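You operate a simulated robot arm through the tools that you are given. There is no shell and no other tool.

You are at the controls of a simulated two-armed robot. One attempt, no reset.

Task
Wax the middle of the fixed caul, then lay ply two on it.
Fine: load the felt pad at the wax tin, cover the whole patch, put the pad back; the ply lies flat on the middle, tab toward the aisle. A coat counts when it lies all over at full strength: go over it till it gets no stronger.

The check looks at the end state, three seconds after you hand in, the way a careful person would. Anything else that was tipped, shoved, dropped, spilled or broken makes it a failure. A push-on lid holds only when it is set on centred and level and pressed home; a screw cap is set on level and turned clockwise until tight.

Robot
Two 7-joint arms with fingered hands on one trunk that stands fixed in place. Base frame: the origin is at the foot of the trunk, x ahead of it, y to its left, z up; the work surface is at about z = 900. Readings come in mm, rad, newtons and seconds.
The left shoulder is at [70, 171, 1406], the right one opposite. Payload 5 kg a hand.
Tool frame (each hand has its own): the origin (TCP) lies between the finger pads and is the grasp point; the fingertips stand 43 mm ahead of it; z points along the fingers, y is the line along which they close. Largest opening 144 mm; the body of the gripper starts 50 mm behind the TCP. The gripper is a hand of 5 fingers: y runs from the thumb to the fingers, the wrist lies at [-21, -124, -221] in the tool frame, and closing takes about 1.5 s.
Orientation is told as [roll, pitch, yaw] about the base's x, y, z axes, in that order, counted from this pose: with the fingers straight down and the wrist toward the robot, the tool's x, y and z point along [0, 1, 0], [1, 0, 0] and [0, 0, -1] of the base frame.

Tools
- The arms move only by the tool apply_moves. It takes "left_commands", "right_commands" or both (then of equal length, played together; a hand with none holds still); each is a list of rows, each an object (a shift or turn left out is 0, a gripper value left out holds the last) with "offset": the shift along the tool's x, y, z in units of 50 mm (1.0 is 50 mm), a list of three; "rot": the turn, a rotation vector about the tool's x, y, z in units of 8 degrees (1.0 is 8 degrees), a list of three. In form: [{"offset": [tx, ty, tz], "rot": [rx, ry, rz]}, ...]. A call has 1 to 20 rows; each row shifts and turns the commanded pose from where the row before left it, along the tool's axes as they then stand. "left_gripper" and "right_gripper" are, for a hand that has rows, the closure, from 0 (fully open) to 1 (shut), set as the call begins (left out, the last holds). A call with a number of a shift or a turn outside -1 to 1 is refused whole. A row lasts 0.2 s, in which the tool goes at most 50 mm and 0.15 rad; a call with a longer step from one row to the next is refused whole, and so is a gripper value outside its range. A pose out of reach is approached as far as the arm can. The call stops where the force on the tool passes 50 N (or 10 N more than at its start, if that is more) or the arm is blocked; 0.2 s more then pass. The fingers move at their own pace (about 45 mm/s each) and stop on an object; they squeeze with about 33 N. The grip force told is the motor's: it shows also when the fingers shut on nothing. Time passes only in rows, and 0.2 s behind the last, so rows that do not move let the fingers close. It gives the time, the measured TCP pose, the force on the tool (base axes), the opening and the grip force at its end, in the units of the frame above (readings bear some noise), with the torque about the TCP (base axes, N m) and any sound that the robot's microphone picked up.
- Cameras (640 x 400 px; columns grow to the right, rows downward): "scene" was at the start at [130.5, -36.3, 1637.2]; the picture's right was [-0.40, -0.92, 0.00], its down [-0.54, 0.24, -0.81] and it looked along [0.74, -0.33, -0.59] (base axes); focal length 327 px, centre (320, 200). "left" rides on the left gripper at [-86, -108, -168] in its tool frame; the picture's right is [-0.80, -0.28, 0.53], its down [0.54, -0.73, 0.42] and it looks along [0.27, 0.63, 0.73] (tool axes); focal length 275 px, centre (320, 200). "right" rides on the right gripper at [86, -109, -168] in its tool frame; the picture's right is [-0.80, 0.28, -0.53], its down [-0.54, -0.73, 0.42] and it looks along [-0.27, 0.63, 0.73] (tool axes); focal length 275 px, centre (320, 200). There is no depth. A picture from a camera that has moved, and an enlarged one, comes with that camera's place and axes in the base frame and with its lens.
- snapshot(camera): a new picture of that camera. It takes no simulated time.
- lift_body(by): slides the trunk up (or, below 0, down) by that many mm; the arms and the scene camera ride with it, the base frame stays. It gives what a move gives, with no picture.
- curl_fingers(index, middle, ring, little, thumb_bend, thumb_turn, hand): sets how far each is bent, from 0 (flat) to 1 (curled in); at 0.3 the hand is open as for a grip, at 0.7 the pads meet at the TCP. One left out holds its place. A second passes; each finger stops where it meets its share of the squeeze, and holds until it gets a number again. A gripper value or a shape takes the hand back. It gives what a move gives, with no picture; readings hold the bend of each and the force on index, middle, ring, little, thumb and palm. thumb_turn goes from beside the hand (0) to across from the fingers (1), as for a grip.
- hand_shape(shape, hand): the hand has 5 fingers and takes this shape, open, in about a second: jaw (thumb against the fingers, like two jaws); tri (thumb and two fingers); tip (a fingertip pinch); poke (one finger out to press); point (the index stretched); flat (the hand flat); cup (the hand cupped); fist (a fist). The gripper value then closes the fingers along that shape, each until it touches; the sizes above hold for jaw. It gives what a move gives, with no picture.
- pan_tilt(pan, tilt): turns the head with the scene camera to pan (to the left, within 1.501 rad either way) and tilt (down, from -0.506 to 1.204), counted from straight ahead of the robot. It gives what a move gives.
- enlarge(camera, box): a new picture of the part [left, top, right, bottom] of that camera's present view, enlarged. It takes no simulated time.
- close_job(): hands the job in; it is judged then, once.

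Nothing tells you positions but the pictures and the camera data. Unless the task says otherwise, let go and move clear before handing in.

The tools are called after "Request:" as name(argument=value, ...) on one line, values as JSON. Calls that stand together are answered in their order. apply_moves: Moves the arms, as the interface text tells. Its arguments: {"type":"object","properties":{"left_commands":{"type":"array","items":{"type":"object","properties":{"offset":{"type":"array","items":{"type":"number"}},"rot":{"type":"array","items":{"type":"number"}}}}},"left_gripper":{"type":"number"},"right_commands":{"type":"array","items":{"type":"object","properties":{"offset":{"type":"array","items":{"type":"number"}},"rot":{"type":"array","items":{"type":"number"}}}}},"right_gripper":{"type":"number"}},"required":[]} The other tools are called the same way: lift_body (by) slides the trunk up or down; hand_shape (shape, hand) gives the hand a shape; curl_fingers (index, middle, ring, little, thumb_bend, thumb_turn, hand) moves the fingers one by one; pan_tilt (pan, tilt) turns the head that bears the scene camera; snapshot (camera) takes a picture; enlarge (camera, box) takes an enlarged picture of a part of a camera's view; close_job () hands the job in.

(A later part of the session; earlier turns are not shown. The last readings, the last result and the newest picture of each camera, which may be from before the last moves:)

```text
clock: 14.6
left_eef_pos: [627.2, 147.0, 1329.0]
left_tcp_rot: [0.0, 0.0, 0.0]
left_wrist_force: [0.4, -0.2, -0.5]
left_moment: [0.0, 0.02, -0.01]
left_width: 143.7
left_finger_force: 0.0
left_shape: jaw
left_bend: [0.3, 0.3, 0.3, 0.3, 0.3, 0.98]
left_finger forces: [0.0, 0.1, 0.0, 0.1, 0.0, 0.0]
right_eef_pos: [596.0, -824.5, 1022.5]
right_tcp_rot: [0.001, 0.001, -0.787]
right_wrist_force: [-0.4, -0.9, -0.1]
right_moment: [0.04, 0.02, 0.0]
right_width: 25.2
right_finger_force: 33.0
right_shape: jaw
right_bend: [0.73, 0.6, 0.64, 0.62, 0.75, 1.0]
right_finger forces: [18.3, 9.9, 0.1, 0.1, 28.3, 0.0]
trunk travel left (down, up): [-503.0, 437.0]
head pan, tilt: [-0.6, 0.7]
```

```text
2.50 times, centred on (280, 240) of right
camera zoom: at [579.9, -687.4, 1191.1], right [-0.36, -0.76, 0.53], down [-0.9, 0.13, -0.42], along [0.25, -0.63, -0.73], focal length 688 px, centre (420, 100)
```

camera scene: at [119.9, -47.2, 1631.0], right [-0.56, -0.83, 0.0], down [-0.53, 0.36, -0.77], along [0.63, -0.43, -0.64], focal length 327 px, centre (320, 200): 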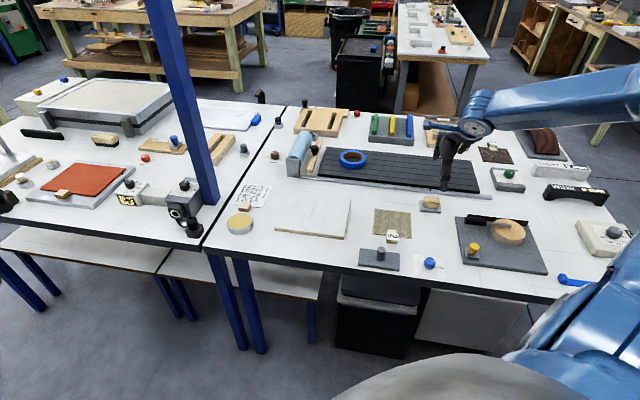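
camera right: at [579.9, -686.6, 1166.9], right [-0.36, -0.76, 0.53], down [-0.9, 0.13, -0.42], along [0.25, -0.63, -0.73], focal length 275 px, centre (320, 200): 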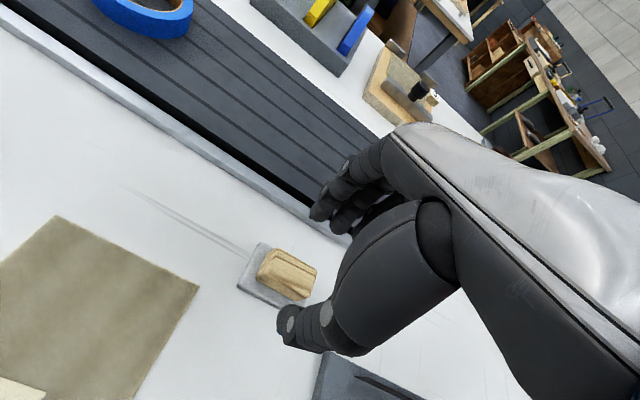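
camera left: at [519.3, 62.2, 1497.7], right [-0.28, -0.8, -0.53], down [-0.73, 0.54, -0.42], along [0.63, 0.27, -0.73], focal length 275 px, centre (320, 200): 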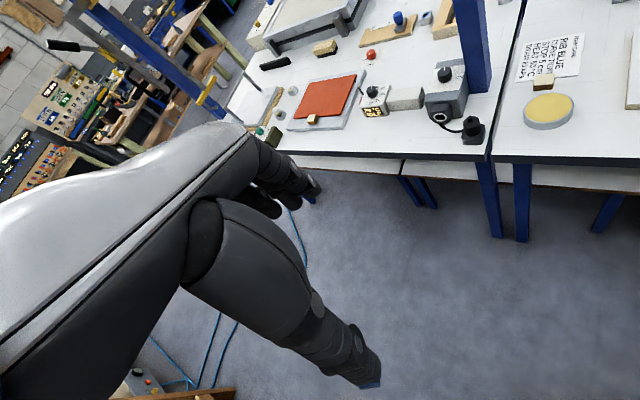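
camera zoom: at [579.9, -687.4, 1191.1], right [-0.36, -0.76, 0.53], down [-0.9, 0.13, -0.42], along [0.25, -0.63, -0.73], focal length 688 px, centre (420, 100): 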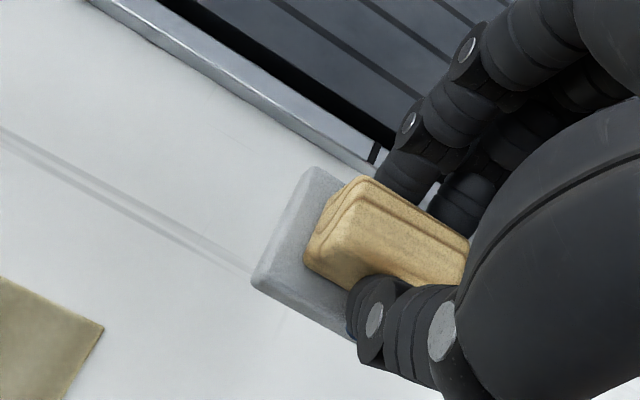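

The grey felt sole is part of the pad and the lift was clean. The tin is at about (874, −260) with its top near z 920, so I'll carry the pad over it.

Request:
apply_moves(right_commands=[{"offset": [0.3, -0.1, -0.3]}, {"offset": [0.662, -0.2244, -0.2]}, {"offset": [0.662, -0.2244, -0.2]}, {"offset": [0.662, -0.2244, 0]}, {"offset": [0.662, -0.2244, 0]}, {"offset": [0.662, -0.2244, 0]}, {"offset": [0.662, -0.2244, 0]}, {"offset": [0.662, -0.2244, 0]}, {"offset": [0.662, -0.2244, 0]}, {"offset": [0.662, -0.2244, 0]}, {"offset": [0.662, -0.2244, 0]}, {"offset": [0.662, -0.2244, 0]}, {"offset": [0.662, -0.2244, 0]}, {"offset": [0.662, -0.2244, 0]}, {"offset": [0.662, -0.2244, 0]}, {"offset": [0.662, -0.2244, 0]}, {"offset": [0.662, -0.2244, 0]}, {"offset": [0.662, -0.2244, 0]}, {"offset": [0.3, -0.1, 0]}, {}])

Request:
pan_tilt(pan=-0.4, tilt=0.75)

Request:
snapshot(camera="scene")

Request:
snapshot(camera="right")

```text
clock: 18.8
left_eef_pos: [628.6, 147.5, 1328.9]
left_tcp_rot: [0.001, 0.001, 0.0]
left_wrist_force: [-0.7, 0.1, -0.5]
left_moment: [-0.01, 0.01, 0.02]
left_width: 144.0
left_finger_force: 0.1
left_shape: jaw
left_bend: [0.3, 0.3, 0.3, 0.3, 0.3, 0.98]
left_finger forces: [0.1, 0.0, 0.0, 0.0, 0.1, 0.0]
right_eef_pos: [873.4, -263.0, 1059.9]
right_tcp_rot: [0.0, 0.0, -0.786]
right_wrist_force: [-0.2, -0.1, -0.9]
right_moment: [0.0, -0.01, 0.02]
right_width: 25.0
right_finger_force: 32.8
right_shape: jaw
right_bend: [0.73, 0.6, 0.64, 0.62, 0.75, 1.0]
right_finger forces: [18.2, 9.9, 0.0, 0.1, 28.1, 0.1]
trunk travel left (down, up): [-503.0, 437.0]
head pan, tilt: [-0.6, 0.7]
```

```text
clock: 19.5
left_eef_pos: [628.6, 148.4, 1329.6]
left_tcp_rot: [0.001, 0.001, 0.0]
left_wrist_force: [0.3, -0.7, -0.1]
left_moment: [0.0, -0.02, -0.01]
left_width: 143.7
left_finger_force: 0.1
left_shape: jaw
left_bend: [0.3, 0.3, 0.3, 0.3, 0.3, 0.98]
left_finger forces: [0.0, 0.0, 0.1, 0.0, 0.0, 0.1]
right_eef_pos: [872.8, -261.5, 1060.3]
right_tcp_rot: [0.0, 0.0, -0.785]
right_wrist_force: [0.4, 0.4, -1.2]
right_moment: [0.02, 0.02, 0.01]
right_width: 25.3
right_finger_force: 32.7
right_shape: jaw
right_bend: [0.73, 0.6, 0.64, 0.62, 0.75, 1.0]
right_finger forces: [18.1, 9.9, 0.0, 0.1, 28.0, 0.0]
trunk travel left (down, up): [-503.0, 437.0]
head pan, tilt: [-0.4, 0.75]
```

```text
taken
camera scene: at [126.9, -32.9, 1626.6], right [-0.39, -0.92, 0.0], down [-0.63, 0.27, -0.73], along [0.67, -0.29, -0.68], focal length 327 px, centre (320, 200)
```

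scene: 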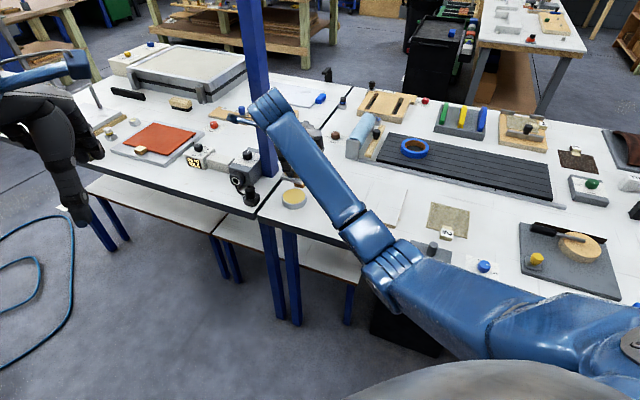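

```text
taken
camera right: at [857.3, -125.1, 1227.3], right [-0.36, -0.76, 0.53], down [-0.9, 0.13, -0.42], along [0.25, -0.63, -0.73], focal length 275 px, centre (320, 200)
```

right: 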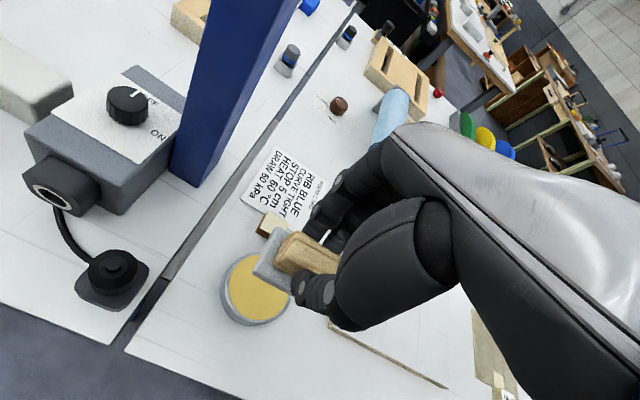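

The pad is over the tin with the card tab and post clear. I'll lower it to just above the wax and check.

Request:
apply_moves(right_commands=[{"offset": [0, 0, 0.4]}, {"offset": [0, 0, 0.4]}, {"offset": [0, 0, 0.3]}, {"offset": [0, 0, 0.16]}, {}])

Request:
enlarge(camera="right", box=[190, 180, 350, 340])

Request:
enlarge(camera="scene", box=[250, 150, 346, 230])

```text
clock: 20.7
left_eef_pos: [628.0, 147.7, 1328.8]
left_tcp_rot: [0.0, 0.0, 0.0]
left_wrist_force: [0.4, 0.1, -0.1]
left_moment: [-0.01, 0.03, 0.03]
left_width: 144.0
left_finger_force: 0.1
left_shape: jaw
left_bend: [0.3, 0.3, 0.3, 0.3, 0.3, 0.98]
left_finger forces: [0.0, 0.0, 0.1, 0.0, 0.1, 0.0]
right_eef_pos: [874.4, -263.4, 996.1]
right_tcp_rot: [0.001, -0.001, -0.783]
right_wrist_force: [-0.8, 0.2, -0.5]
right_moment: [0.0, -0.01, 0.01]
right_width: 25.2
right_finger_force: 33.1
right_shape: jaw
right_bend: [0.73, 0.6, 0.64, 0.62, 0.75, 1.0]
right_finger forces: [18.2, 9.8, 0.0, 0.0, 28.2, 0.0]
trunk travel left (down, up): [-503.0, 437.0]
head pan, tilt: [-0.4, 0.75]
```

```text
2.50 times, centred on (270, 260) of right
camera zoom: at [857.8, -126.1, 1163.9], right [-0.36, -0.76, 0.53], down [-0.9, 0.13, -0.42], along [0.25, -0.63, -0.73], focal length 688 px, centre (445, 50)
```

zoom: 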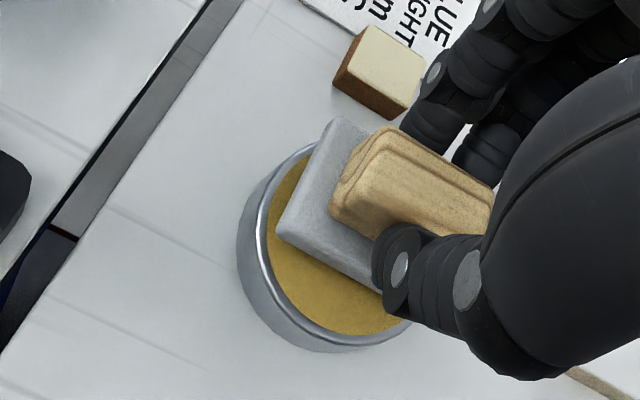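

```text
5.00 times, centred on (298, 190) of scene
camera zoom: at [126.9, -32.9, 1626.6], right [-0.39, -0.92, 0.0], down [-0.63, 0.27, -0.73], along [0.67, -0.28, -0.68], focal length 1637 px, centre (430, 250)
```

zoom: 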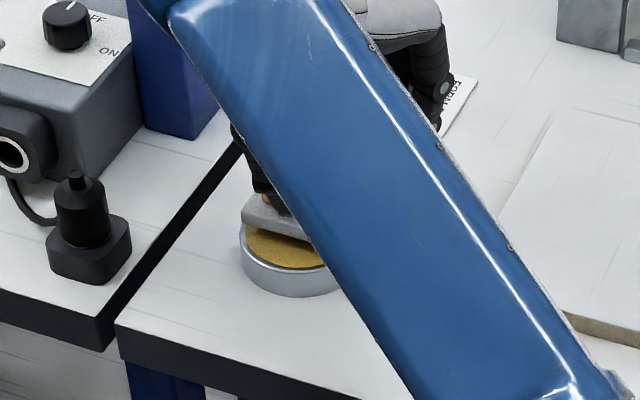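

Request:
enlarge(camera="right", box=[240, 225, 304, 280])

Request:
enlarge(camera="right", box=[280, 290, 320, 320])

Request:
enlarge(camera="scene", box=[290, 184, 322, 212])

```text
7.27 times, centred on (272, 252) of right
camera zoom: at [857.8, -126.1, 1163.9], right [-0.36, -0.76, 0.53], down [-0.9, 0.13, -0.42], along [0.25, -0.63, -0.73], focal length 2002 px, centre (669, -182)
```

zoom: 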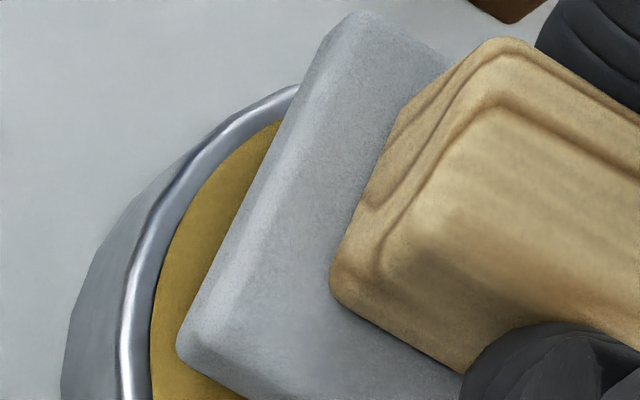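

```text
13.33 times, centred on (300, 305) of right
camera zoom: at [857.8, -126.1, 1163.9], right [-0.36, -0.76, 0.53], down [-0.9, 0.13, -0.42], along [0.25, -0.63, -0.73], focal length 3670 px, centre (587, -1200)
```

zoom: 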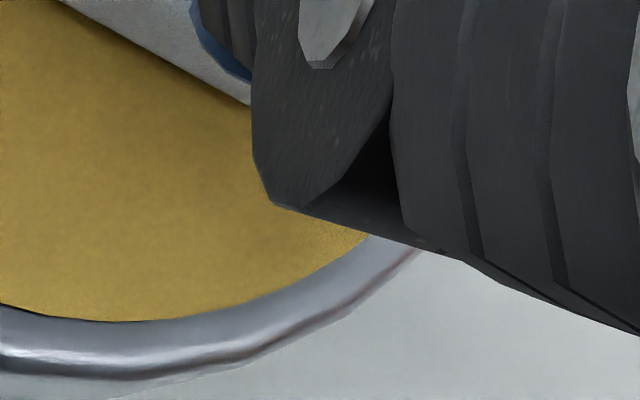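

```text
14.29 times, centred on (306, 198) of scene
camera zoom: at [126.9, -32.9, 1626.6], right [-0.39, -0.92, 0.0], down [-0.63, 0.27, -0.73], along [0.67, -0.28, -0.68], focal length 4677 px, centre (520, 229)
```

zoom: 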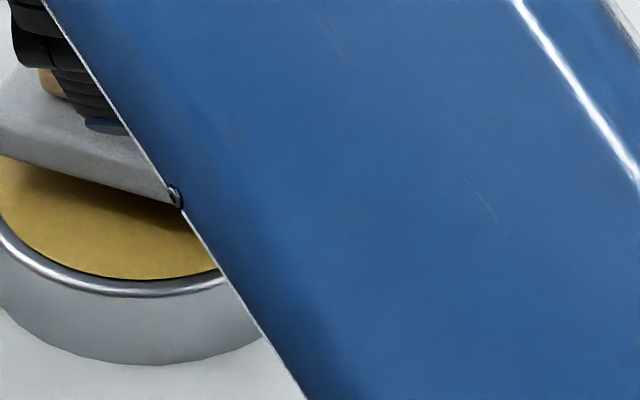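

The wax is about flush with the rim. I'll press down gently in small steps, watching the force.

Request:
apply_moves(right_commands=[{"offset": [0, 0, 0.05]}, {"offset": [0, 0, 0.05]}, {"offset": [0, 0, 0.05]}, {"offset": [0, 0, 0.05]}, {}])

```text
clock: 21.9
left_eef_pos: [627.8, 147.0, 1328.9]
left_tcp_rot: [0.001, 0.0, 0.0]
left_wrist_force: [-0.4, 0.4, -0.2]
left_moment: [0.03, 0.0, 0.01]
left_width: 143.8
left_finger_force: 0.1
left_shape: jaw
left_bend: [0.3, 0.3, 0.3, 0.3, 0.3, 0.98]
left_finger forces: [0.1, 0.0, 0.0, 0.1, 0.0, 0.0]
right_eef_pos: [873.9, -264.5, 985.9]
right_tcp_rot: [0.0, -0.001, -0.784]
right_wrist_force: [0.7, 1.1, 0.5]
right_moment: [-0.01, -0.06, -0.01]
right_width: 25.4
right_finger_force: 32.8
right_shape: jaw
right_bend: [0.73, 0.6, 0.64, 0.62, 0.75, 1.0]
right_finger forces: [18.0, 10.1, 0.1, 0.0, 28.4, 0.0]
trunk travel left (down, up): [-503.0, 437.0]
head pan, tilt: [-0.4, 0.75]
```

Request:
apply_moves(right_commands=[{"offset": [0.05, -0.035, 0.03]}, {"offset": [0, 0, 0.03]}, {"offset": [0, 0, 0.03]}, {}])

```text
clock: 22.9
left_eef_pos: [626.0, 147.5, 1330.6]
left_tcp_rot: [0.001, -0.001, 0.001]
left_wrist_force: [0.1, -0.7, -0.7]
left_moment: [0.01, 0.0, 0.02]
left_width: 143.8
left_finger_force: 0.0
left_shape: jaw
left_bend: [0.3, 0.3, 0.3, 0.3, 0.3, 0.98]
left_finger forces: [0.1, 0.1, 0.0, 0.0, 0.0, 0.1]
right_eef_pos: [872.6, -261.2, 985.3]
right_tcp_rot: [0.004, -0.004, -0.788]
right_wrist_force: [2.7, -3.4, 20.2]
right_moment: [-0.27, -0.23, -0.04]
right_width: 26.1
right_finger_force: 33.1
right_shape: jaw
right_bend: [0.73, 0.6, 0.64, 0.62, 0.75, 1.0]
right_finger forces: [21.6, 12.2, 0.0, 0.1, 30.5, 0.0]
trunk travel left (down, up): [-503.0, 437.0]
head pan, tilt: [-0.4, 0.75]
```

The pad is in contact at z≈985 with 20 N. I'll hold briefly so the felt takes up wax without shoving the tin, then lift and look at the sole.

Request:
apply_moves(right_commands=[{}, {}, {}, {}, {"offset": [0, 0, -0.1]}, {"offset": [0, 0, -0.3]}, {"offset": [0, 0, -0.5]}, {"offset": [0, 0, -0.5]}, {}])

Request:
enlarge(camera="right", box=[190, 180, 350, 340])

Request:
enlarge(camera="scene", box=[250, 130, 346, 230])

```text
clock: 24.9
left_eef_pos: [628.8, 147.8, 1328.8]
left_tcp_rot: [0.001, -0.001, 0.0]
left_wrist_force: [0.5, 0.7, 0.4]
left_moment: [0.0, 0.0, 0.0]
left_width: 143.8
left_finger_force: 0.1
left_shape: jaw
left_bend: [0.3, 0.3, 0.3, 0.3, 0.3, 0.98]
left_finger forces: [0.0, 0.0, 0.1, 0.1, 0.1, 0.0]
right_eef_pos: [872.2, -258.7, 1051.6]
right_tcp_rot: [-0.001, 0.001, -0.785]
right_wrist_force: [1.0, 0.2, -0.4]
right_moment: [0.02, -0.02, -0.05]
right_width: 26.3
right_finger_force: 33.1
right_shape: jaw
right_bend: [0.73, 0.6, 0.64, 0.62, 0.75, 1.0]
right_finger forces: [18.9, 10.0, 0.0, 0.1, 28.8, 0.0]
trunk travel left (down, up): [-503.0, 437.0]
head pan, tilt: [-0.4, 0.75]
```

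```text
2.50 times, centred on (270, 260) of right
camera zoom: at [858.1, -122.1, 1218.6], right [-0.36, -0.76, 0.53], down [-0.9, 0.13, -0.42], along [0.25, -0.63, -0.73], focal length 688 px, centre (445, 50)
```

zoom: 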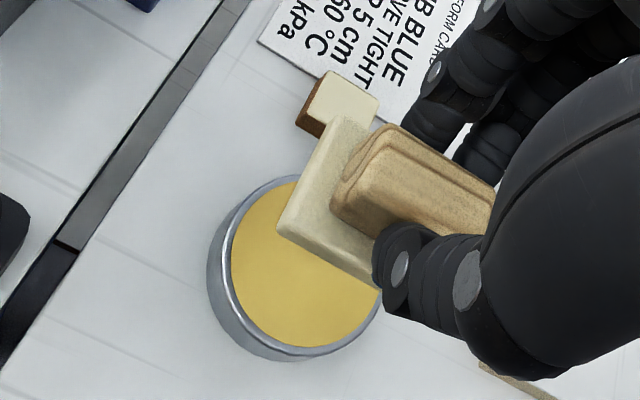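

```text
4.00 times, centred on (298, 180) of scene
camera zoom: at [127.1, -33.1, 1626.5], right [-0.39, -0.92, 0.0], down [-0.63, 0.27, -0.73], along [0.67, -0.28, -0.68], focal length 1310 px, centre (408, 280)
```

zoom: 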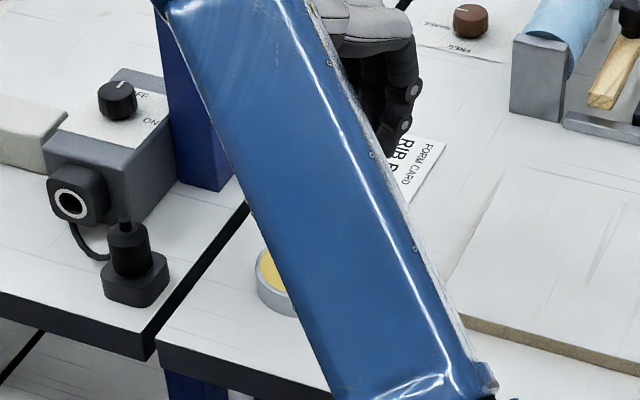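

The sole turned cream-yellow, so the pad is loaded. The caul's centre is about (784, −479) with its top near z 912; I'll carry the pad there and touch down in the middle.

Request:
apply_moves(right_commands=[{"offset": [-0.545, 0.234, 0]}, {"offset": [-0.545, 0.234, 0]}, {"offset": [-0.545, 0.234, 0]}, {"offset": [-0.545, 0.234, 0]}, {"offset": [-0.545, 0.234, 0]}, {"offset": [-0.545, 0.234, 0]}, {"offset": [-0.545, 0.234, 0]}, {"offset": [-0.545, 0.234, 0]}, {"offset": [0, 0, 0.5]}, {"offset": [0, 0, 0.5]}, {"offset": [0, 0, 0.26]}, {}])

Request:
pan_tilt(pan=-0.6, tilt=0.75)

Request:
snapshot(camera="scene")

Request:
snapshot(camera="right")

Request:
snapshot(camera="left")

```text
clock: 27.5
left_eef_pos: [628.1, 148.1, 1328.4]
left_tcp_rot: [0.0, 0.001, 0.0]
left_wrist_force: [0.3, 0.1, -0.3]
left_moment: [-0.01, -0.03, -0.01]
left_width: 143.7
left_finger_force: 0.0
left_shape: jaw
left_bend: [0.3, 0.3, 0.3, 0.3, 0.3, 0.98]
left_finger forces: [0.0, 0.1, 0.0, 0.1, 0.0, 0.0]
right_eef_pos: [785.6, -481.1, 988.0]
right_tcp_rot: [-0.001, 0.0, -0.785]
right_wrist_force: [0.6, -0.6, -1.3]
right_moment: [-0.01, -0.01, -0.02]
right_width: 26.0
right_finger_force: 33.0
right_shape: jaw
right_bend: [0.73, 0.6, 0.64, 0.62, 0.75, 1.0]
right_finger forces: [18.7, 10.0, 0.0, 0.1, 28.8, 0.0]
trunk travel left (down, up): [-503.0, 437.0]
head pan, tilt: [-0.4, 0.75]
```

```text
clock: 28.2
left_eef_pos: [628.5, 148.5, 1329.9]
left_tcp_rot: [0.0, 0.001, -0.001]
left_wrist_force: [0.8, 0.4, -0.1]
left_moment: [-0.01, 0.0, 0.02]
left_width: 143.6
left_finger_force: 0.0
left_shape: jaw
left_bend: [0.3, 0.3, 0.3, 0.3, 0.3, 0.98]
left_finger forces: [0.1, 0.0, 0.0, 0.0, 0.0, 0.0]
right_eef_pos: [785.6, -482.5, 989.7]
right_tcp_rot: [0.0, 0.0, -0.785]
right_wrist_force: [-0.3, 0.0, -1.1]
right_moment: [0.02, 0.02, -0.02]
right_width: 26.2
right_finger_force: 33.3
right_shape: jaw
right_bend: [0.73, 0.6, 0.64, 0.62, 0.75, 1.0]
right_finger forces: [18.7, 10.0, 0.0, 0.1, 28.7, 0.0]
trunk travel left (down, up): [-503.0, 437.0]
head pan, tilt: [-0.6, 0.75]
```

```text
taken
camera scene: at [119.0, -47.6, 1626.6], right [-0.56, -0.83, 0.0], down [-0.56, 0.39, -0.73], along [0.6, -0.41, -0.68], focal length 327 px, centre (320, 200)
```

scene: 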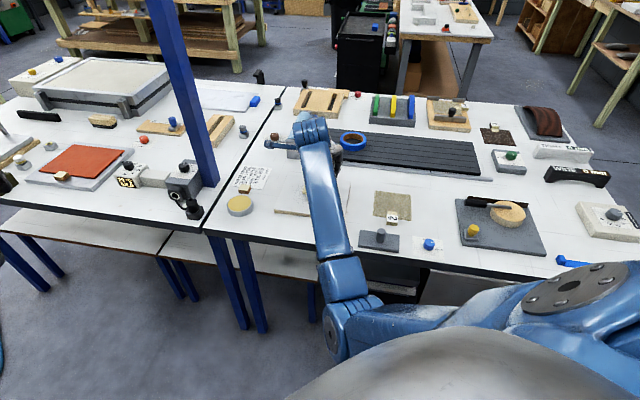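

```text
taken
camera right: at [769.6, -344.6, 1157.1], right [-0.36, -0.76, 0.53], down [-0.9, 0.13, -0.42], along [0.25, -0.63, -0.73], focal length 275 px, centre (320, 200)
```

right: 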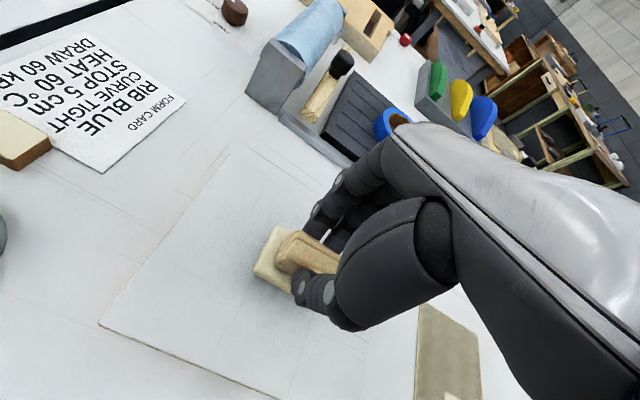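

```text
taken
camera left: at [519.8, 62.0, 1497.6], right [-0.28, -0.8, -0.53], down [-0.73, 0.54, -0.42], along [0.63, 0.27, -0.73], focal length 275 px, centre (320, 200)
```

left: 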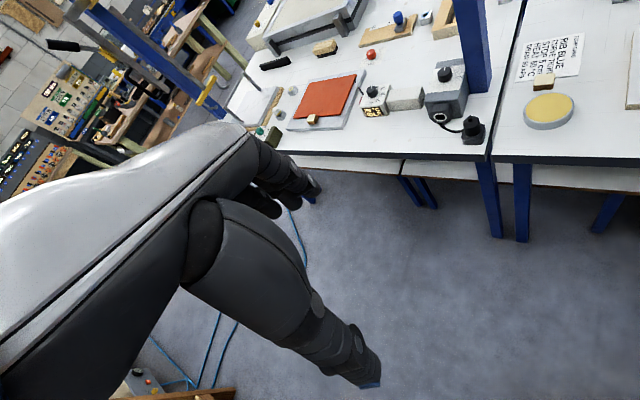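

The pad is centred over the caul. I'll touch down gently to find the contact height.

Request:
apply_moves(right_commands=[{"offset": [0, 0, 0.1]}, {"offset": [0, 0, 0.1]}, {"offset": [0, 0, 0.04]}, {"offset": [0, 0, 0.03]}, {}])

```text
clock: 29.4
left_eef_pos: [626.1, 148.0, 1330.9]
left_tcp_rot: [0.001, 0.0, -0.001]
left_wrist_force: [0.6, 0.2, -0.7]
left_moment: [0.01, -0.02, -0.03]
left_width: 143.8
left_finger_force: 0.0
left_shape: jaw
left_bend: [0.3, 0.3, 0.3, 0.3, 0.3, 0.98]
left_finger forces: [0.1, 0.1, 0.1, 0.0, 0.1, 0.1]
right_eef_pos: [784.3, -482.0, 978.6]
right_tcp_rot: [0.001, -0.002, -0.786]
right_wrist_force: [0.9, -1.5, 16.6]
right_moment: [-0.18, -0.2, 0.03]
right_width: 26.4
right_finger_force: 32.7
right_shape: jaw
right_bend: [0.73, 0.6, 0.64, 0.62, 0.75, 1.0]
right_finger forces: [20.1, 11.8, 0.0, 0.0, 30.7, 0.0]
trunk travel left (down, up): [-503.0, 437.0]
head pan, tilt: [-0.6, 0.75]
```

Contact is at z≈978.6 with about 17 N. I'll ease off slightly and rub the first strokes.

Request:
apply_moves(right_commands=[{"offset": [0, 0, -0.015]}, {"offset": [0.25, 0, 0]}, {"offset": [0.25, 0, 0]}, {"offset": [0.3, 0, 0]}, {"offset": [0, -0.32, 0]}, {"offset": [0, -0.32, 0]}, {"offset": [0, -0.32, 0]}, {"offset": [-0.32, 0, 0]}, {"offset": [-0.32, 0, 0]}, {"offset": [-0.32, 0, 0]}, {"offset": [-0.32, 0, 0]}, {"offset": [-0.32, 0, 0]}, {}])

Request:
snapshot(camera="right")

Request:
enlarge(camera="scene", box=[220, 140, 380, 240])

```text
clock: 32.2
left_eef_pos: [625.5, 149.1, 1330.6]
left_tcp_rot: [-0.001, 0.0, 0.001]
left_wrist_force: [0.2, 0.3, -0.4]
left_moment: [-0.02, 0.01, -0.02]
left_width: 143.8
left_finger_force: 0.0
left_shape: jaw
left_bend: [0.3, 0.3, 0.3, 0.3, 0.3, 0.98]
left_finger forces: [0.0, 0.0, 0.1, 0.0, 0.0, 0.0]
right_eef_pos: [722.7, -475.5, 977.1]
right_tcp_rot: [0.0, -0.003, -0.788]
right_wrist_force: [3.0, 3.6, 25.5]
right_moment: [-0.03, -0.27, 0.05]
right_width: 27.3
right_finger_force: 32.6
right_shape: jaw
right_bend: [0.73, 0.59, 0.64, 0.62, 0.75, 1.0]
right_finger forces: [21.5, 11.6, 0.0, 0.0, 33.4, 0.0]
trunk travel left (down, up): [-503.0, 437.0]
head pan, tilt: [-0.6, 0.75]
```

```text
taken
camera right: at [706.8, -337.4, 1145.3], right [-0.36, -0.76, 0.54], down [-0.9, 0.13, -0.43], along [0.25, -0.63, -0.73], focal length 275 px, centre (320, 200)
```

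right: 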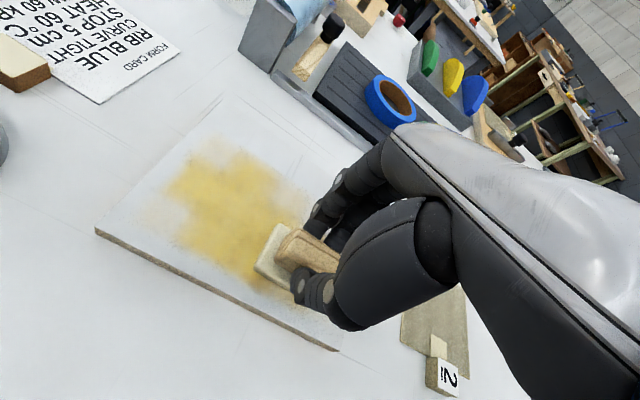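

```text
4.00 times, centred on (300, 190) of scene
camera zoom: at [116.2, -45.3, 1627.0], right [-0.57, -0.82, 0.0], down [-0.56, 0.38, -0.73], along [0.6, -0.41, -0.68], focal length 1310 px, centre (400, 240)
```

zoom: 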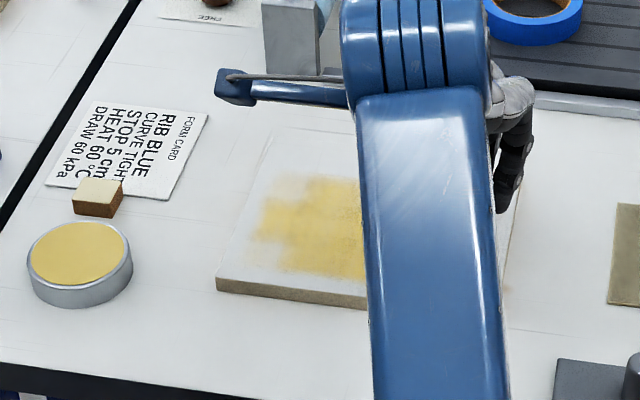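

The wax is going on as a yellow film. I'll continue the raster toward the back.

Request:
apply_moves(right_commands=[{"offset": [0, 0.24, -0.02]}, {"offset": [0, 0.24, 0]}, {"offset": [0.32, 0, 0]}, {"offset": [0.32, 0, 0]}, {"offset": [0.32, 0, 0]}, {"offset": [0.32, 0, 0]}, {"offset": [0.32, 0, 0]}, {"offset": [0, 0.24, 0]}, {"offset": [0, 0.24, 0]}, {"offset": [-0.32, 0, 0]}, {"offset": [-0.32, 0, 0]}, {"offset": [-0.32, 0, 0]}, {"offset": [-0.32, 0, 0]}, {"offset": [-0.32, 0, 0]}, {}])

Request:
snapshot(camera="right")

```text
clock: 35.4
left_eef_pos: [628.1, 147.9, 1329.7]
left_tcp_rot: [0.001, 0.001, 0.0]
left_wrist_force: [0.1, -0.2, -0.5]
left_moment: [0.01, 0.04, -0.04]
left_width: 144.0
left_finger_force: 0.0
left_shape: jaw
left_bend: [0.3, 0.3, 0.3, 0.3, 0.3, 0.98]
left_finger forces: [0.1, 0.1, 0.0, 0.0, 0.0, 0.1]
right_eef_pos: [757.5, -508.5, 978.1]
right_tcp_rot: [0.0, 0.001, -0.785]
right_wrist_force: [0.3, 0.4, 5.8]
right_moment: [-0.1, -0.16, 0.04]
right_width: 26.6
right_finger_force: 33.1
right_shape: jaw
right_bend: [0.73, 0.6, 0.64, 0.62, 0.75, 1.0]
right_finger forces: [19.4, 10.6, 0.0, 0.0, 29.7, 0.1]
trunk travel left (down, up): [-503.0, 437.0]
head pan, tilt: [-0.6, 0.75]
```

```text
taken
camera right: at [741.8, -370.9, 1146.1], right [-0.36, -0.76, 0.53], down [-0.9, 0.13, -0.42], along [0.25, -0.63, -0.73], focal length 275 px, centre (320, 200)
```

right: 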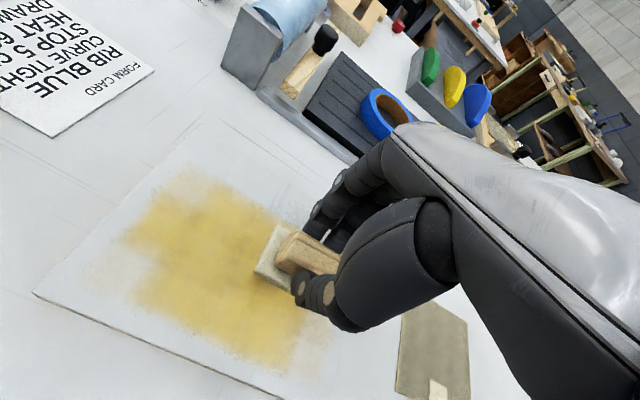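

Request:
apply_moves(right_commands=[{"offset": [0, 0.24, 0.02]}, {"offset": [0, 0.24, 0]}, {"offset": [0.32, 0, 0]}, {"offset": [0.32, 0, 0]}, {"offset": [0.32, 0, 0]}, {"offset": [0.32, 0, 0]}, {"offset": [0.32, 0, 0]}, {"offset": [0, 0.24, 0]}, {"offset": [0, 0.24, 0]}, {"offset": [-0.32, 0, 0]}, {"offset": [-0.32, 0, 0]}, {"offset": [-0.32, 0, 0]}, {"offset": [-0.32, 0, 0]}, {"offset": [-0.32, 0, 0]}, {"offset": [0, 0, -0.1]}, {"offset": [0, 0, -0.5]}, {"offset": [0, 0, -0.6]}, {}])

Request:
snapshot(camera="right")

Request:
enlarge(camera="right", box=[230, 200, 350, 320])

Request:
snapshot(camera="scene")

```text
clock: 39.2
left_eef_pos: [628.6, 147.7, 1329.7]
left_tcp_rot: [-0.001, 0.002, 0.0]
left_wrist_force: [0.6, -1.3, -0.5]
left_moment: [0.02, -0.03, 0.0]
left_width: 143.8
left_finger_force: 0.1
left_shape: jaw
left_bend: [0.3, 0.3, 0.3, 0.3, 0.3, 0.98]
left_finger forces: [0.1, 0.0, 0.0, 0.1, 0.0, 0.1]
right_eef_pos: [791.3, -543.2, 1036.5]
right_tcp_rot: [-0.001, 0.001, -0.786]
right_wrist_force: [-0.7, 0.2, -0.5]
right_moment: [0.04, 0.04, 0.0]
right_width: 26.5
right_finger_force: 32.7
right_shape: jaw
right_bend: [0.73, 0.6, 0.64, 0.62, 0.75, 1.0]
right_finger forces: [18.8, 10.0, 0.0, 0.1, 28.8, 0.0]
trunk travel left (down, up): [-503.0, 437.0]
head pan, tilt: [-0.6, 0.75]
```

```text
taken
camera right: at [775.8, -407.0, 1204.1], right [-0.36, -0.76, 0.53], down [-0.9, 0.13, -0.42], along [0.25, -0.63, -0.73], focal length 275 px, centre (320, 200)
```

right: 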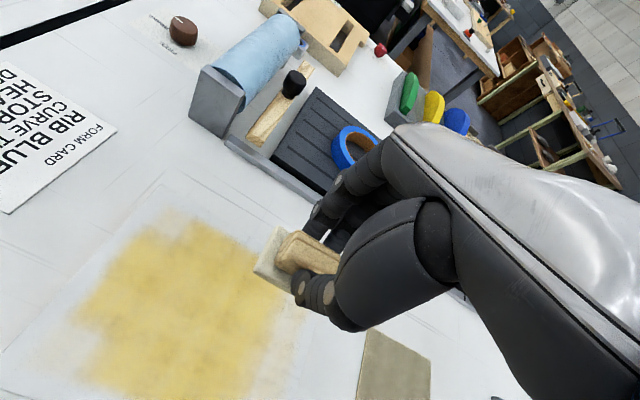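

```text
3.33 times, centred on (290, 260) of right
camera zoom: at [775.8, -407.0, 1204.1], right [-0.36, -0.76, 0.53], down [-0.9, 0.13, -0.42], along [0.25, -0.63, -0.73], focal length 918 px, centre (420, 0)
```

zoom: 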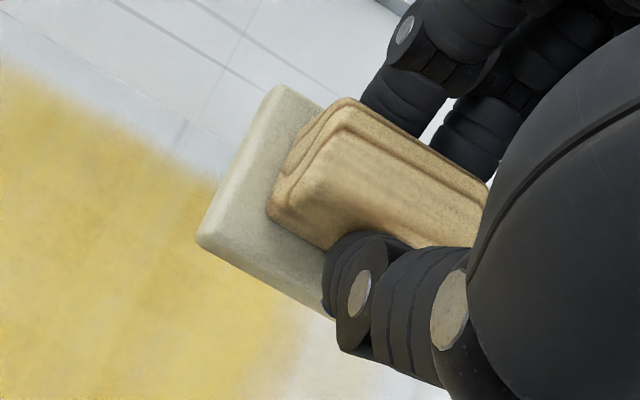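

```text
taken
camera scene: at [119.5, -48.1, 1626.5], right [-0.56, -0.83, 0.0], down [-0.56, 0.39, -0.73], along [0.6, -0.41, -0.68], focal length 327 px, centre (320, 200)
```

scene: 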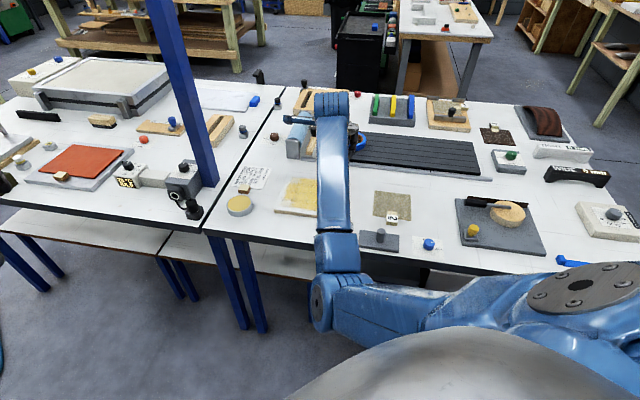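

The whole middle has a first coat and the pad is partly spent, so I'll reload at the tin and view the coat with the arm out of the way.

Request:
apply_moves(right_commands=[{"offset": [0.576, -0.313, -0.06]}, {"offset": [0.576, -0.313, -0.06]}, {"offset": [0.576, -0.313, -0.06]}, {"offset": [0.576, -0.313, -0.06]}, {"offset": [0.576, -0.313, -0.06]}, {"offset": [0.576, -0.313, -0.06]}, {"offset": [0.576, -0.313, -0.06]}, {"offset": [0.576, -0.313, 0]}, {"offset": [0.576, -0.313, 0]}, {}])

Request:
snapshot(camera="scene")

Request:
enlarge(camera="scene", box=[250, 150, 378, 230])

Request:
enlarge(camera="right", box=[190, 180, 350, 340])

```text
clock: 41.4
left_eef_pos: [628.5, 146.0, 1329.4]
left_tcp_rot: [0.0, -0.001, -0.001]
left_wrist_force: [-0.8, -0.3, -0.3]
left_moment: [0.04, -0.01, 0.02]
left_width: 143.9
left_finger_force: 0.0
left_shape: jaw
left_bend: [0.3, 0.3, 0.3, 0.3, 0.3, 0.98]
left_finger forces: [0.0, 0.0, 0.1, 0.0, 0.1, 0.1]
right_eef_pos: [873.6, -272.5, 1056.0]
right_tcp_rot: [-0.007, -0.007, -0.795]
right_wrist_force: [0.0, 0.3, 0.0]
right_moment: [0.01, 0.01, 0.02]
right_width: 26.4
right_finger_force: 32.8
right_shape: jaw
right_bend: [0.73, 0.6, 0.64, 0.62, 0.75, 1.0]
right_finger forces: [18.7, 10.1, 0.0, 0.0, 28.7, 0.0]
trunk travel left (down, up): [-503.0, 437.0]
head pan, tilt: [-0.6, 0.75]
```

```text
taken
camera scene: at [118.9, -48.5, 1626.6], right [-0.57, -0.82, 0.0], down [-0.56, 0.39, -0.73], along [0.6, -0.41, -0.68], focal length 327 px, centre (320, 200)
```

scene: 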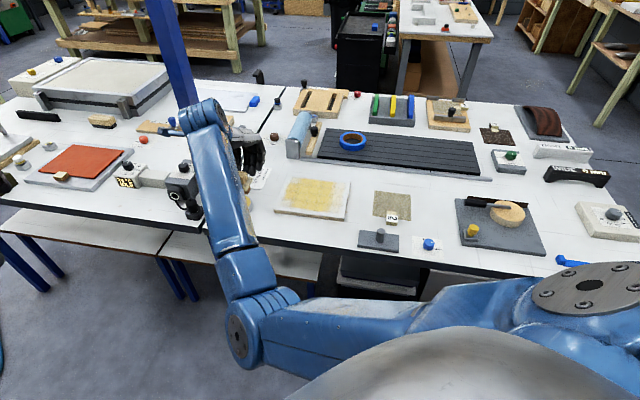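

```text
5.00 times, centred on (314, 190) of scene
camera zoom: at [118.9, -48.5, 1626.6], right [-0.57, -0.82, 0.0], down [-0.56, 0.39, -0.73], along [0.6, -0.41, -0.68], focal length 1637 px, centre (350, 250)
```

zoom: 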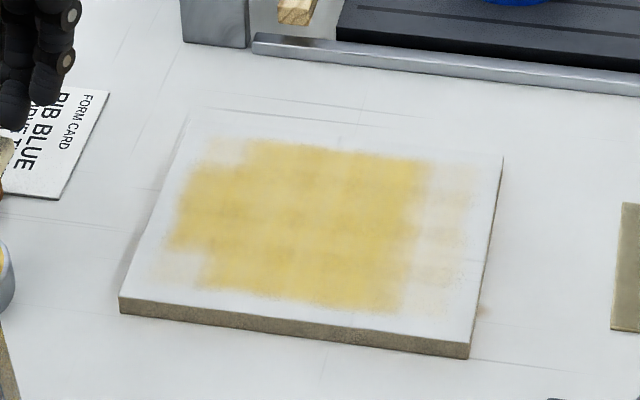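

```text
2.50 times, centred on (270, 260) of right
camera zoom: at [859.2, -133.2, 1221.7], right [-0.37, -0.76, 0.54], down [-0.9, 0.13, -0.42], along [0.25, -0.64, -0.73], focal length 688 px, centre (445, 50)
```

zoom: 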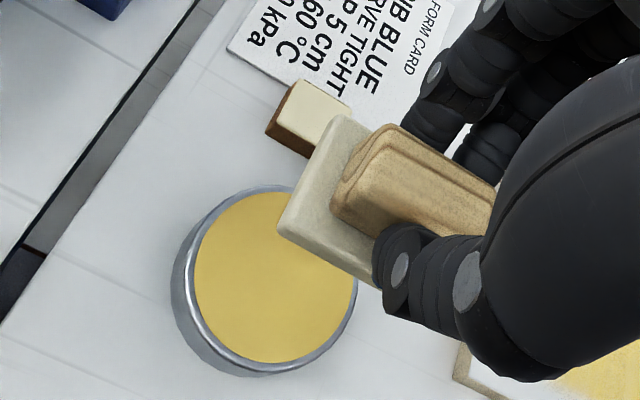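

The coat is strong in the centre but weak on the right strip and at the left corners, so a second, wider pass is needed. First I let the arm settle and re-dip.

Request:
apply_moves(right_commands=[{}, {}])

```text
clock: 42.0
left_eef_pos: [627.0, 147.6, 1328.5]
left_tcp_rot: [0.001, 0.001, 0.0]
left_wrist_force: [0.5, -0.5, -1.0]
left_moment: [-0.01, 0.01, -0.02]
left_width: 144.0
left_finger_force: 0.1
left_shape: jaw
left_bend: [0.3, 0.3, 0.3, 0.3, 0.3, 0.98]
left_finger forces: [0.1, 0.0, 0.1, 0.0, 0.1, 0.1]
right_eef_pos: [873.8, -271.9, 1056.6]
right_tcp_rot: [-0.005, -0.006, -0.795]
right_wrist_force: [1.3, -0.3, 0.0]
right_moment: [0.01, -0.03, -0.02]
right_width: 26.6
right_finger_force: 32.8
right_shape: jaw
right_bend: [0.73, 0.6, 0.64, 0.62, 0.75, 1.0]
right_finger forces: [18.6, 10.1, 0.0, 0.1, 28.8, 0.0]
trunk travel left (down, up): [-503.0, 437.0]
head pan, tilt: [-0.6, 0.75]
```

Request:
apply_moves(right_commands=[{"offset": [0.1, -0.1, 0]}, {"offset": [0.07, -0.07, 0]}, {}])

```text
clock: 42.8
left_eef_pos: [628.7, 147.4, 1331.1]
left_tcp_rot: [-0.001, 0.001, 0.0]
left_wrist_force: [0.8, -1.0, 0.5]
left_moment: [-0.03, -0.01, 0.01]
left_width: 143.6
left_finger_force: 0.0
left_shape: jaw
left_bend: [0.3, 0.3, 0.3, 0.3, 0.3, 0.98]
left_finger forces: [0.1, 0.1, 0.0, 0.1, 0.0, 0.0]
right_eef_pos: [875.6, -268.7, 1058.8]
right_tcp_rot: [-0.011, -0.015, -0.801]
right_wrist_force: [0.6, 0.0, -0.4]
right_moment: [0.06, 0.02, -0.01]
right_width: 26.6
right_finger_force: 32.5
right_shape: jaw
right_bend: [0.73, 0.6, 0.64, 0.62, 0.75, 1.0]
right_finger forces: [18.7, 10.0, 0.0, 0.1, 28.8, 0.0]
trunk travel left (down, up): [-503.0, 437.0]
head pan, tilt: [-0.6, 0.75]
```

The arm is at a wrist limit at this yaw. I'll undo the last nudge and relax the yaw by 20° over the tin, which does not matter for dipping.

Request:
apply_moves(right_commands=[{"offset": [-0.17, 0.17, 0]}, {"rot": [0, 0, -0.833]}, {"rot": [0, 0, -0.833]}, {"rot": [0, 0, -0.834]}, {}])

Request:
enlarge(camera="right", box=[150, 180, 350, 340])

```text
clock: 44.0
left_eef_pos: [628.3, 147.7, 1329.7]
left_tcp_rot: [0.0, 0.0, -0.001]
left_wrist_force: [0.0, -1.2, -0.5]
left_moment: [0.01, 0.03, 0.03]
left_width: 143.7
left_finger_force: 0.0
left_shape: jaw
left_bend: [0.3, 0.3, 0.3, 0.3, 0.3, 0.98]
left_finger forces: [0.0, 0.0, 0.0, 0.0, 0.1, 0.1]
right_eef_pos: [874.0, -258.8, 1056.5]
right_tcp_rot: [0.0, 0.003, -0.433]
right_wrist_force: [0.2, 0.5, 0.8]
right_moment: [-0.03, 0.03, 0.03]
right_width: 26.4
right_finger_force: 32.9
right_shape: jaw
right_bend: [0.73, 0.6, 0.64, 0.62, 0.75, 1.0]
right_finger forces: [18.7, 10.1, 0.0, 0.1, 28.7, 0.1]
trunk travel left (down, up): [-503.0, 437.0]
head pan, tilt: [-0.6, 0.75]
```

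```text
2.50 times, centred on (250, 260) of right
camera zoom: at [812.1, -135.7, 1224.1], right [-0.08, -0.84, 0.53], down [-0.89, -0.19, -0.42], along [0.46, -0.51, -0.73], focal length 688 px, centre (495, 50)
```

zoom: 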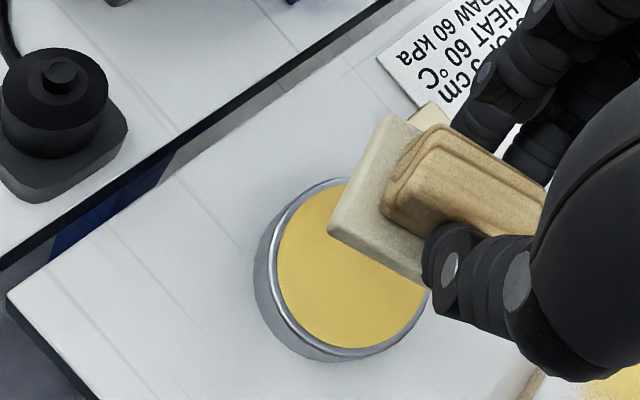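

Request:
apply_moves(right_commands=[{"offset": [0, 0, 0.5]}, {"offset": [0, 0, 0.5]}, {"offset": [0, 0, 0.3]}, {"offset": [0, 0, 0.06]}, {"offset": [0, 0, 0.06]}, {"offset": [0, 0, 0.04]}, {}])

```text
clock: 45.6
left_eef_pos: [626.9, 149.1, 1330.0]
left_tcp_rot: [0.001, -0.001, 0.001]
left_wrist_force: [-0.7, 0.2, -1.1]
left_moment: [-0.04, 0.02, 0.0]
left_width: 143.8
left_finger_force: 0.1
left_shape: jaw
left_bend: [0.3, 0.3, 0.3, 0.3, 0.3, 0.98]
left_finger forces: [0.1, 0.1, 0.1, 0.1, 0.1, 0.0]
right_eef_pos: [874.8, -259.6, 984.7]
right_tcp_rot: [0.0, -0.001, -0.435]
right_wrist_force: [0.3, 0.4, 0.7]
right_moment: [-0.05, -0.06, 0.02]
right_width: 26.4
right_finger_force: 32.9
right_shape: jaw
right_bend: [0.73, 0.6, 0.64, 0.62, 0.75, 1.0]
right_finger forces: [18.8, 10.1, 0.0, 0.0, 29.2, 0.0]
trunk travel left (down, up): [-503.0, 437.0]
head pan, tilt: [-0.6, 0.75]
```

Request:
apply_moves(right_commands=[{"offset": [0, 0, 0.03]}, {"offset": [0, 0, 0.03]}, {}, {}, {}, {}])

Request:
enlarge(camera="right", box=[150, 180, 350, 340])

```text
clock: 47.0
left_eef_pos: [625.5, 148.7, 1329.8]
left_tcp_rot: [0.0, 0.0, -0.001]
left_wrist_force: [-0.1, -0.2, 0.7]
left_moment: [-0.05, 0.01, 0.04]
left_width: 143.6
left_finger_force: 0.0
left_shape: jaw
left_bend: [0.3, 0.3, 0.3, 0.3, 0.3, 0.98]
left_finger forces: [0.0, 0.0, 0.0, 0.0, 0.0, 0.0]
right_eef_pos: [873.6, -260.1, 984.3]
right_tcp_rot: [0.0, -0.003, -0.435]
right_wrist_force: [3.4, -1.2, 18.6]
right_moment: [-0.08, -0.27, 0.03]
right_width: 26.4
right_finger_force: 33.3
right_shape: jaw
right_bend: [0.73, 0.6, 0.64, 0.62, 0.75, 1.0]
right_finger forces: [21.1, 12.2, 0.0, 0.0, 29.8, 0.0]
trunk travel left (down, up): [-503.0, 437.0]
head pan, tilt: [-0.6, 0.75]
```

```text
2.50 times, centred on (250, 260) of right
camera zoom: at [811.5, -135.5, 1151.5], right [-0.08, -0.84, 0.53], down [-0.89, -0.19, -0.43], along [0.46, -0.51, -0.73], focal length 688 px, centre (495, 50)
```

zoom: 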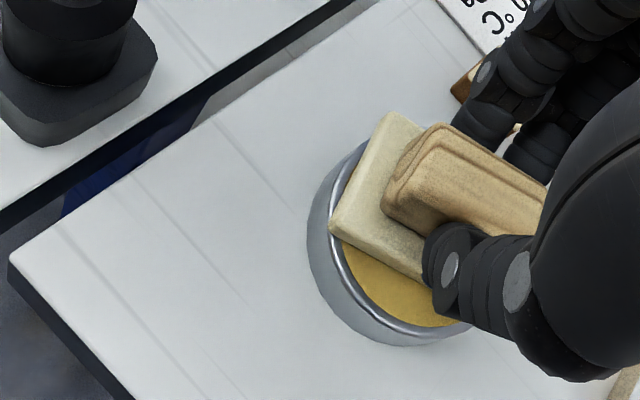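

Reloaded. Now I'll return to the front-left corner of the caul, restore the −45° yaw and hover.

Request:
apply_moves(right_commands=[{"offset": [0, 0, -0.1]}, {"offset": [0, 0, -0.3]}, {"offset": [0, 0, -0.5]}, {"offset": [0, 0, -0.3]}, {"offset": [-0.543, -0.054, 0]}, {"offset": [-0.543, -0.054, 0]}, {"offset": [-0.543, -0.054, 0]}, {"offset": [-0.543, -0.054, 0]}, {"offset": [-0.543, -0.054, 0]}, {"offset": [-0.543, -0.054, 0]}, {"rot": [0, 0, 0.833]}, {"rot": [0, 0, 0.833]}, {"rot": [0, 0, 0.834]}, {"offset": [0, 0, 0.5]}, {"offset": [0, 0, 0.5]}, {}])

Request:
snapshot(camera="right")

```text
clock: 50.4
left_eef_pos: [627.5, 147.9, 1330.3]
left_tcp_rot: [0.001, -0.001, 0.0]
left_wrist_force: [0.5, 0.9, -0.2]
left_moment: [0.0, 0.01, 0.01]
left_width: 143.7
left_finger_force: 0.0
left_shape: jaw
left_bend: [0.3, 0.3, 0.3, 0.3, 0.3, 0.98]
left_finger forces: [0.0, 0.0, 0.0, 0.1, 0.0, 0.1]
right_eef_pos: [789.9, -399.8, 992.9]
right_tcp_rot: [-0.001, 0.001, -0.785]
right_wrist_force: [-0.9, -0.3, -0.5]
right_moment: [-0.02, 0.02, 0.0]
right_width: 26.4
right_finger_force: 33.9
right_shape: jaw
right_bend: [0.73, 0.6, 0.64, 0.62, 0.75, 1.0]
right_finger forces: [18.7, 10.2, 0.0, 0.0, 29.0, 0.0]
trunk travel left (down, up): [-503.0, 437.0]
head pan, tilt: [-0.6, 0.75]
```

```text
taken
camera right: at [775.3, -262.6, 1160.1], right [-0.36, -0.76, 0.53], down [-0.9, 0.13, -0.42], along [0.25, -0.63, -0.73], focal length 275 px, centre (320, 200)
```

right: 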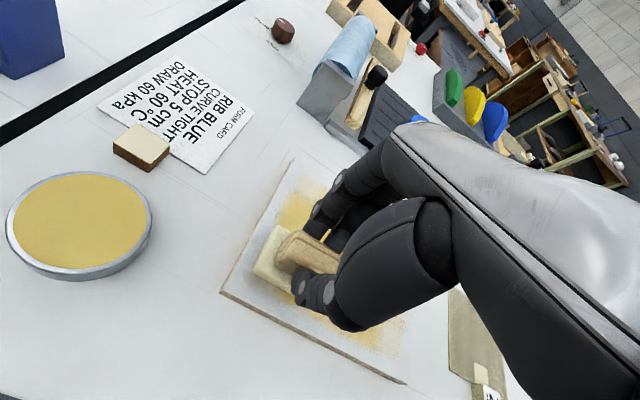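

Request:
apply_moves(right_commands=[{"offset": [0, 0, 0.25]}, {"offset": [0, 0, 0.06]}, {"offset": [0, 0, 0.04]}, {}])

```text
clock: 51.4
left_eef_pos: [625.4, 148.7, 1330.5]
left_tcp_rot: [-0.002, -0.002, -0.001]
left_wrist_force: [0.1, 0.5, -0.4]
left_moment: [0.03, 0.02, -0.04]
left_width: 143.7
left_finger_force: 0.0
left_shape: jaw
left_bend: [0.3, 0.3, 0.3, 0.3, 0.3, 0.98]
left_finger forces: [0.0, 0.1, 0.1, 0.0, 0.0, 0.0]
right_eef_pos: [789.9, -400.9, 978.1]
right_tcp_rot: [0.002, -0.006, -0.786]
right_wrist_force: [2.7, 0.1, 20.1]
right_moment: [-0.15, -0.22, 0.05]
right_width: 26.6
right_finger_force: 33.2
right_shape: jaw
right_bend: [0.73, 0.59, 0.64, 0.62, 0.75, 1.0]
right_finger forces: [20.8, 12.3, 0.0, 0.0, 31.1, 0.0]
trunk travel left (down, up): [-503.0, 437.0]
head pan, tilt: [-0.6, 0.75]
```

Request:
apply_moves(right_commands=[{"offset": [-0.3, 0, -0.015]}, {"offset": [-0.3, 0, 0]}, {"offset": [-0.3, 0, 0]}, {"offset": [-0.3, 0, 0]}, {"offset": [-0.3, 0, 0]}, {"offset": [-0.3, 0, 0]}, {"offset": [-0.3, 0, 0]}, {"offset": [-0.3, 0, 0]}, {"offset": [0, 0.26, 0]}, {"offset": [0, 0.26, 0]}, {"offset": [0.3, 0, 0]}, {"offset": [0.3, 0, 0]}, {"offset": [0.3, 0, 0]}, {"offset": [0.3, 0, 0]}, {"offset": [0.3, 0, 0]}, {"offset": [0.3, 0, 0]}, {"offset": [0.3, 0, 0]}, {"offset": [0.3, 0, 0]}, {}])

Request:
snapshot(camera="right")

```text
clock: 55.4
left_eef_pos: [624.5, 147.8, 1331.9]
left_tcp_rot: [0.002, 0.0, 0.0]
left_wrist_force: [0.4, -0.1, 0.3]
left_moment: [0.02, -0.02, -0.02]
left_width: 143.8
left_finger_force: 0.0
left_shape: jaw
left_bend: [0.3, 0.3, 0.3, 0.3, 0.3, 0.98]
left_finger forces: [0.1, 0.1, 0.0, 0.1, 0.1, 0.0]
right_eef_pos: [806.2, -418.0, 975.6]
right_tcp_rot: [0.001, -0.001, -0.786]
right_wrist_force: [-5.2, -6.8, 23.2]
right_moment: [-0.31, 0.12, -0.03]
right_width: 28.5
right_finger_force: 32.8
right_shape: jaw
right_bend: [0.73, 0.59, 0.64, 0.62, 0.76, 1.0]
right_finger forces: [20.1, 13.0, 0.0, 0.0, 32.9, 0.0]
trunk travel left (down, up): [-503.0, 437.0]
head pan, tilt: [-0.6, 0.75]
```

```text
taken
camera right: at [789.4, -281.3, 1144.8], right [-0.36, -0.76, 0.53], down [-0.9, 0.13, -0.43], along [0.26, -0.63, -0.73], focal length 275 px, centre (320, 200)
```

right: 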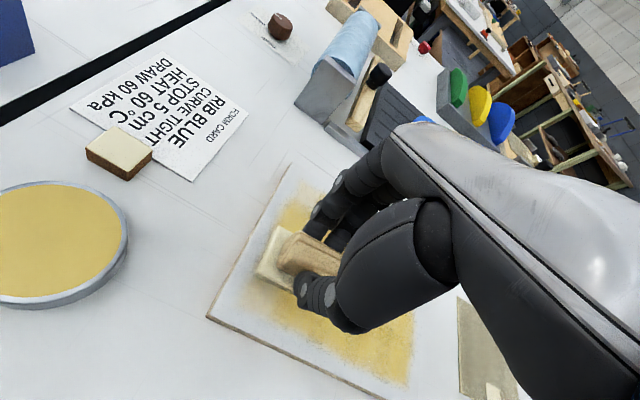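

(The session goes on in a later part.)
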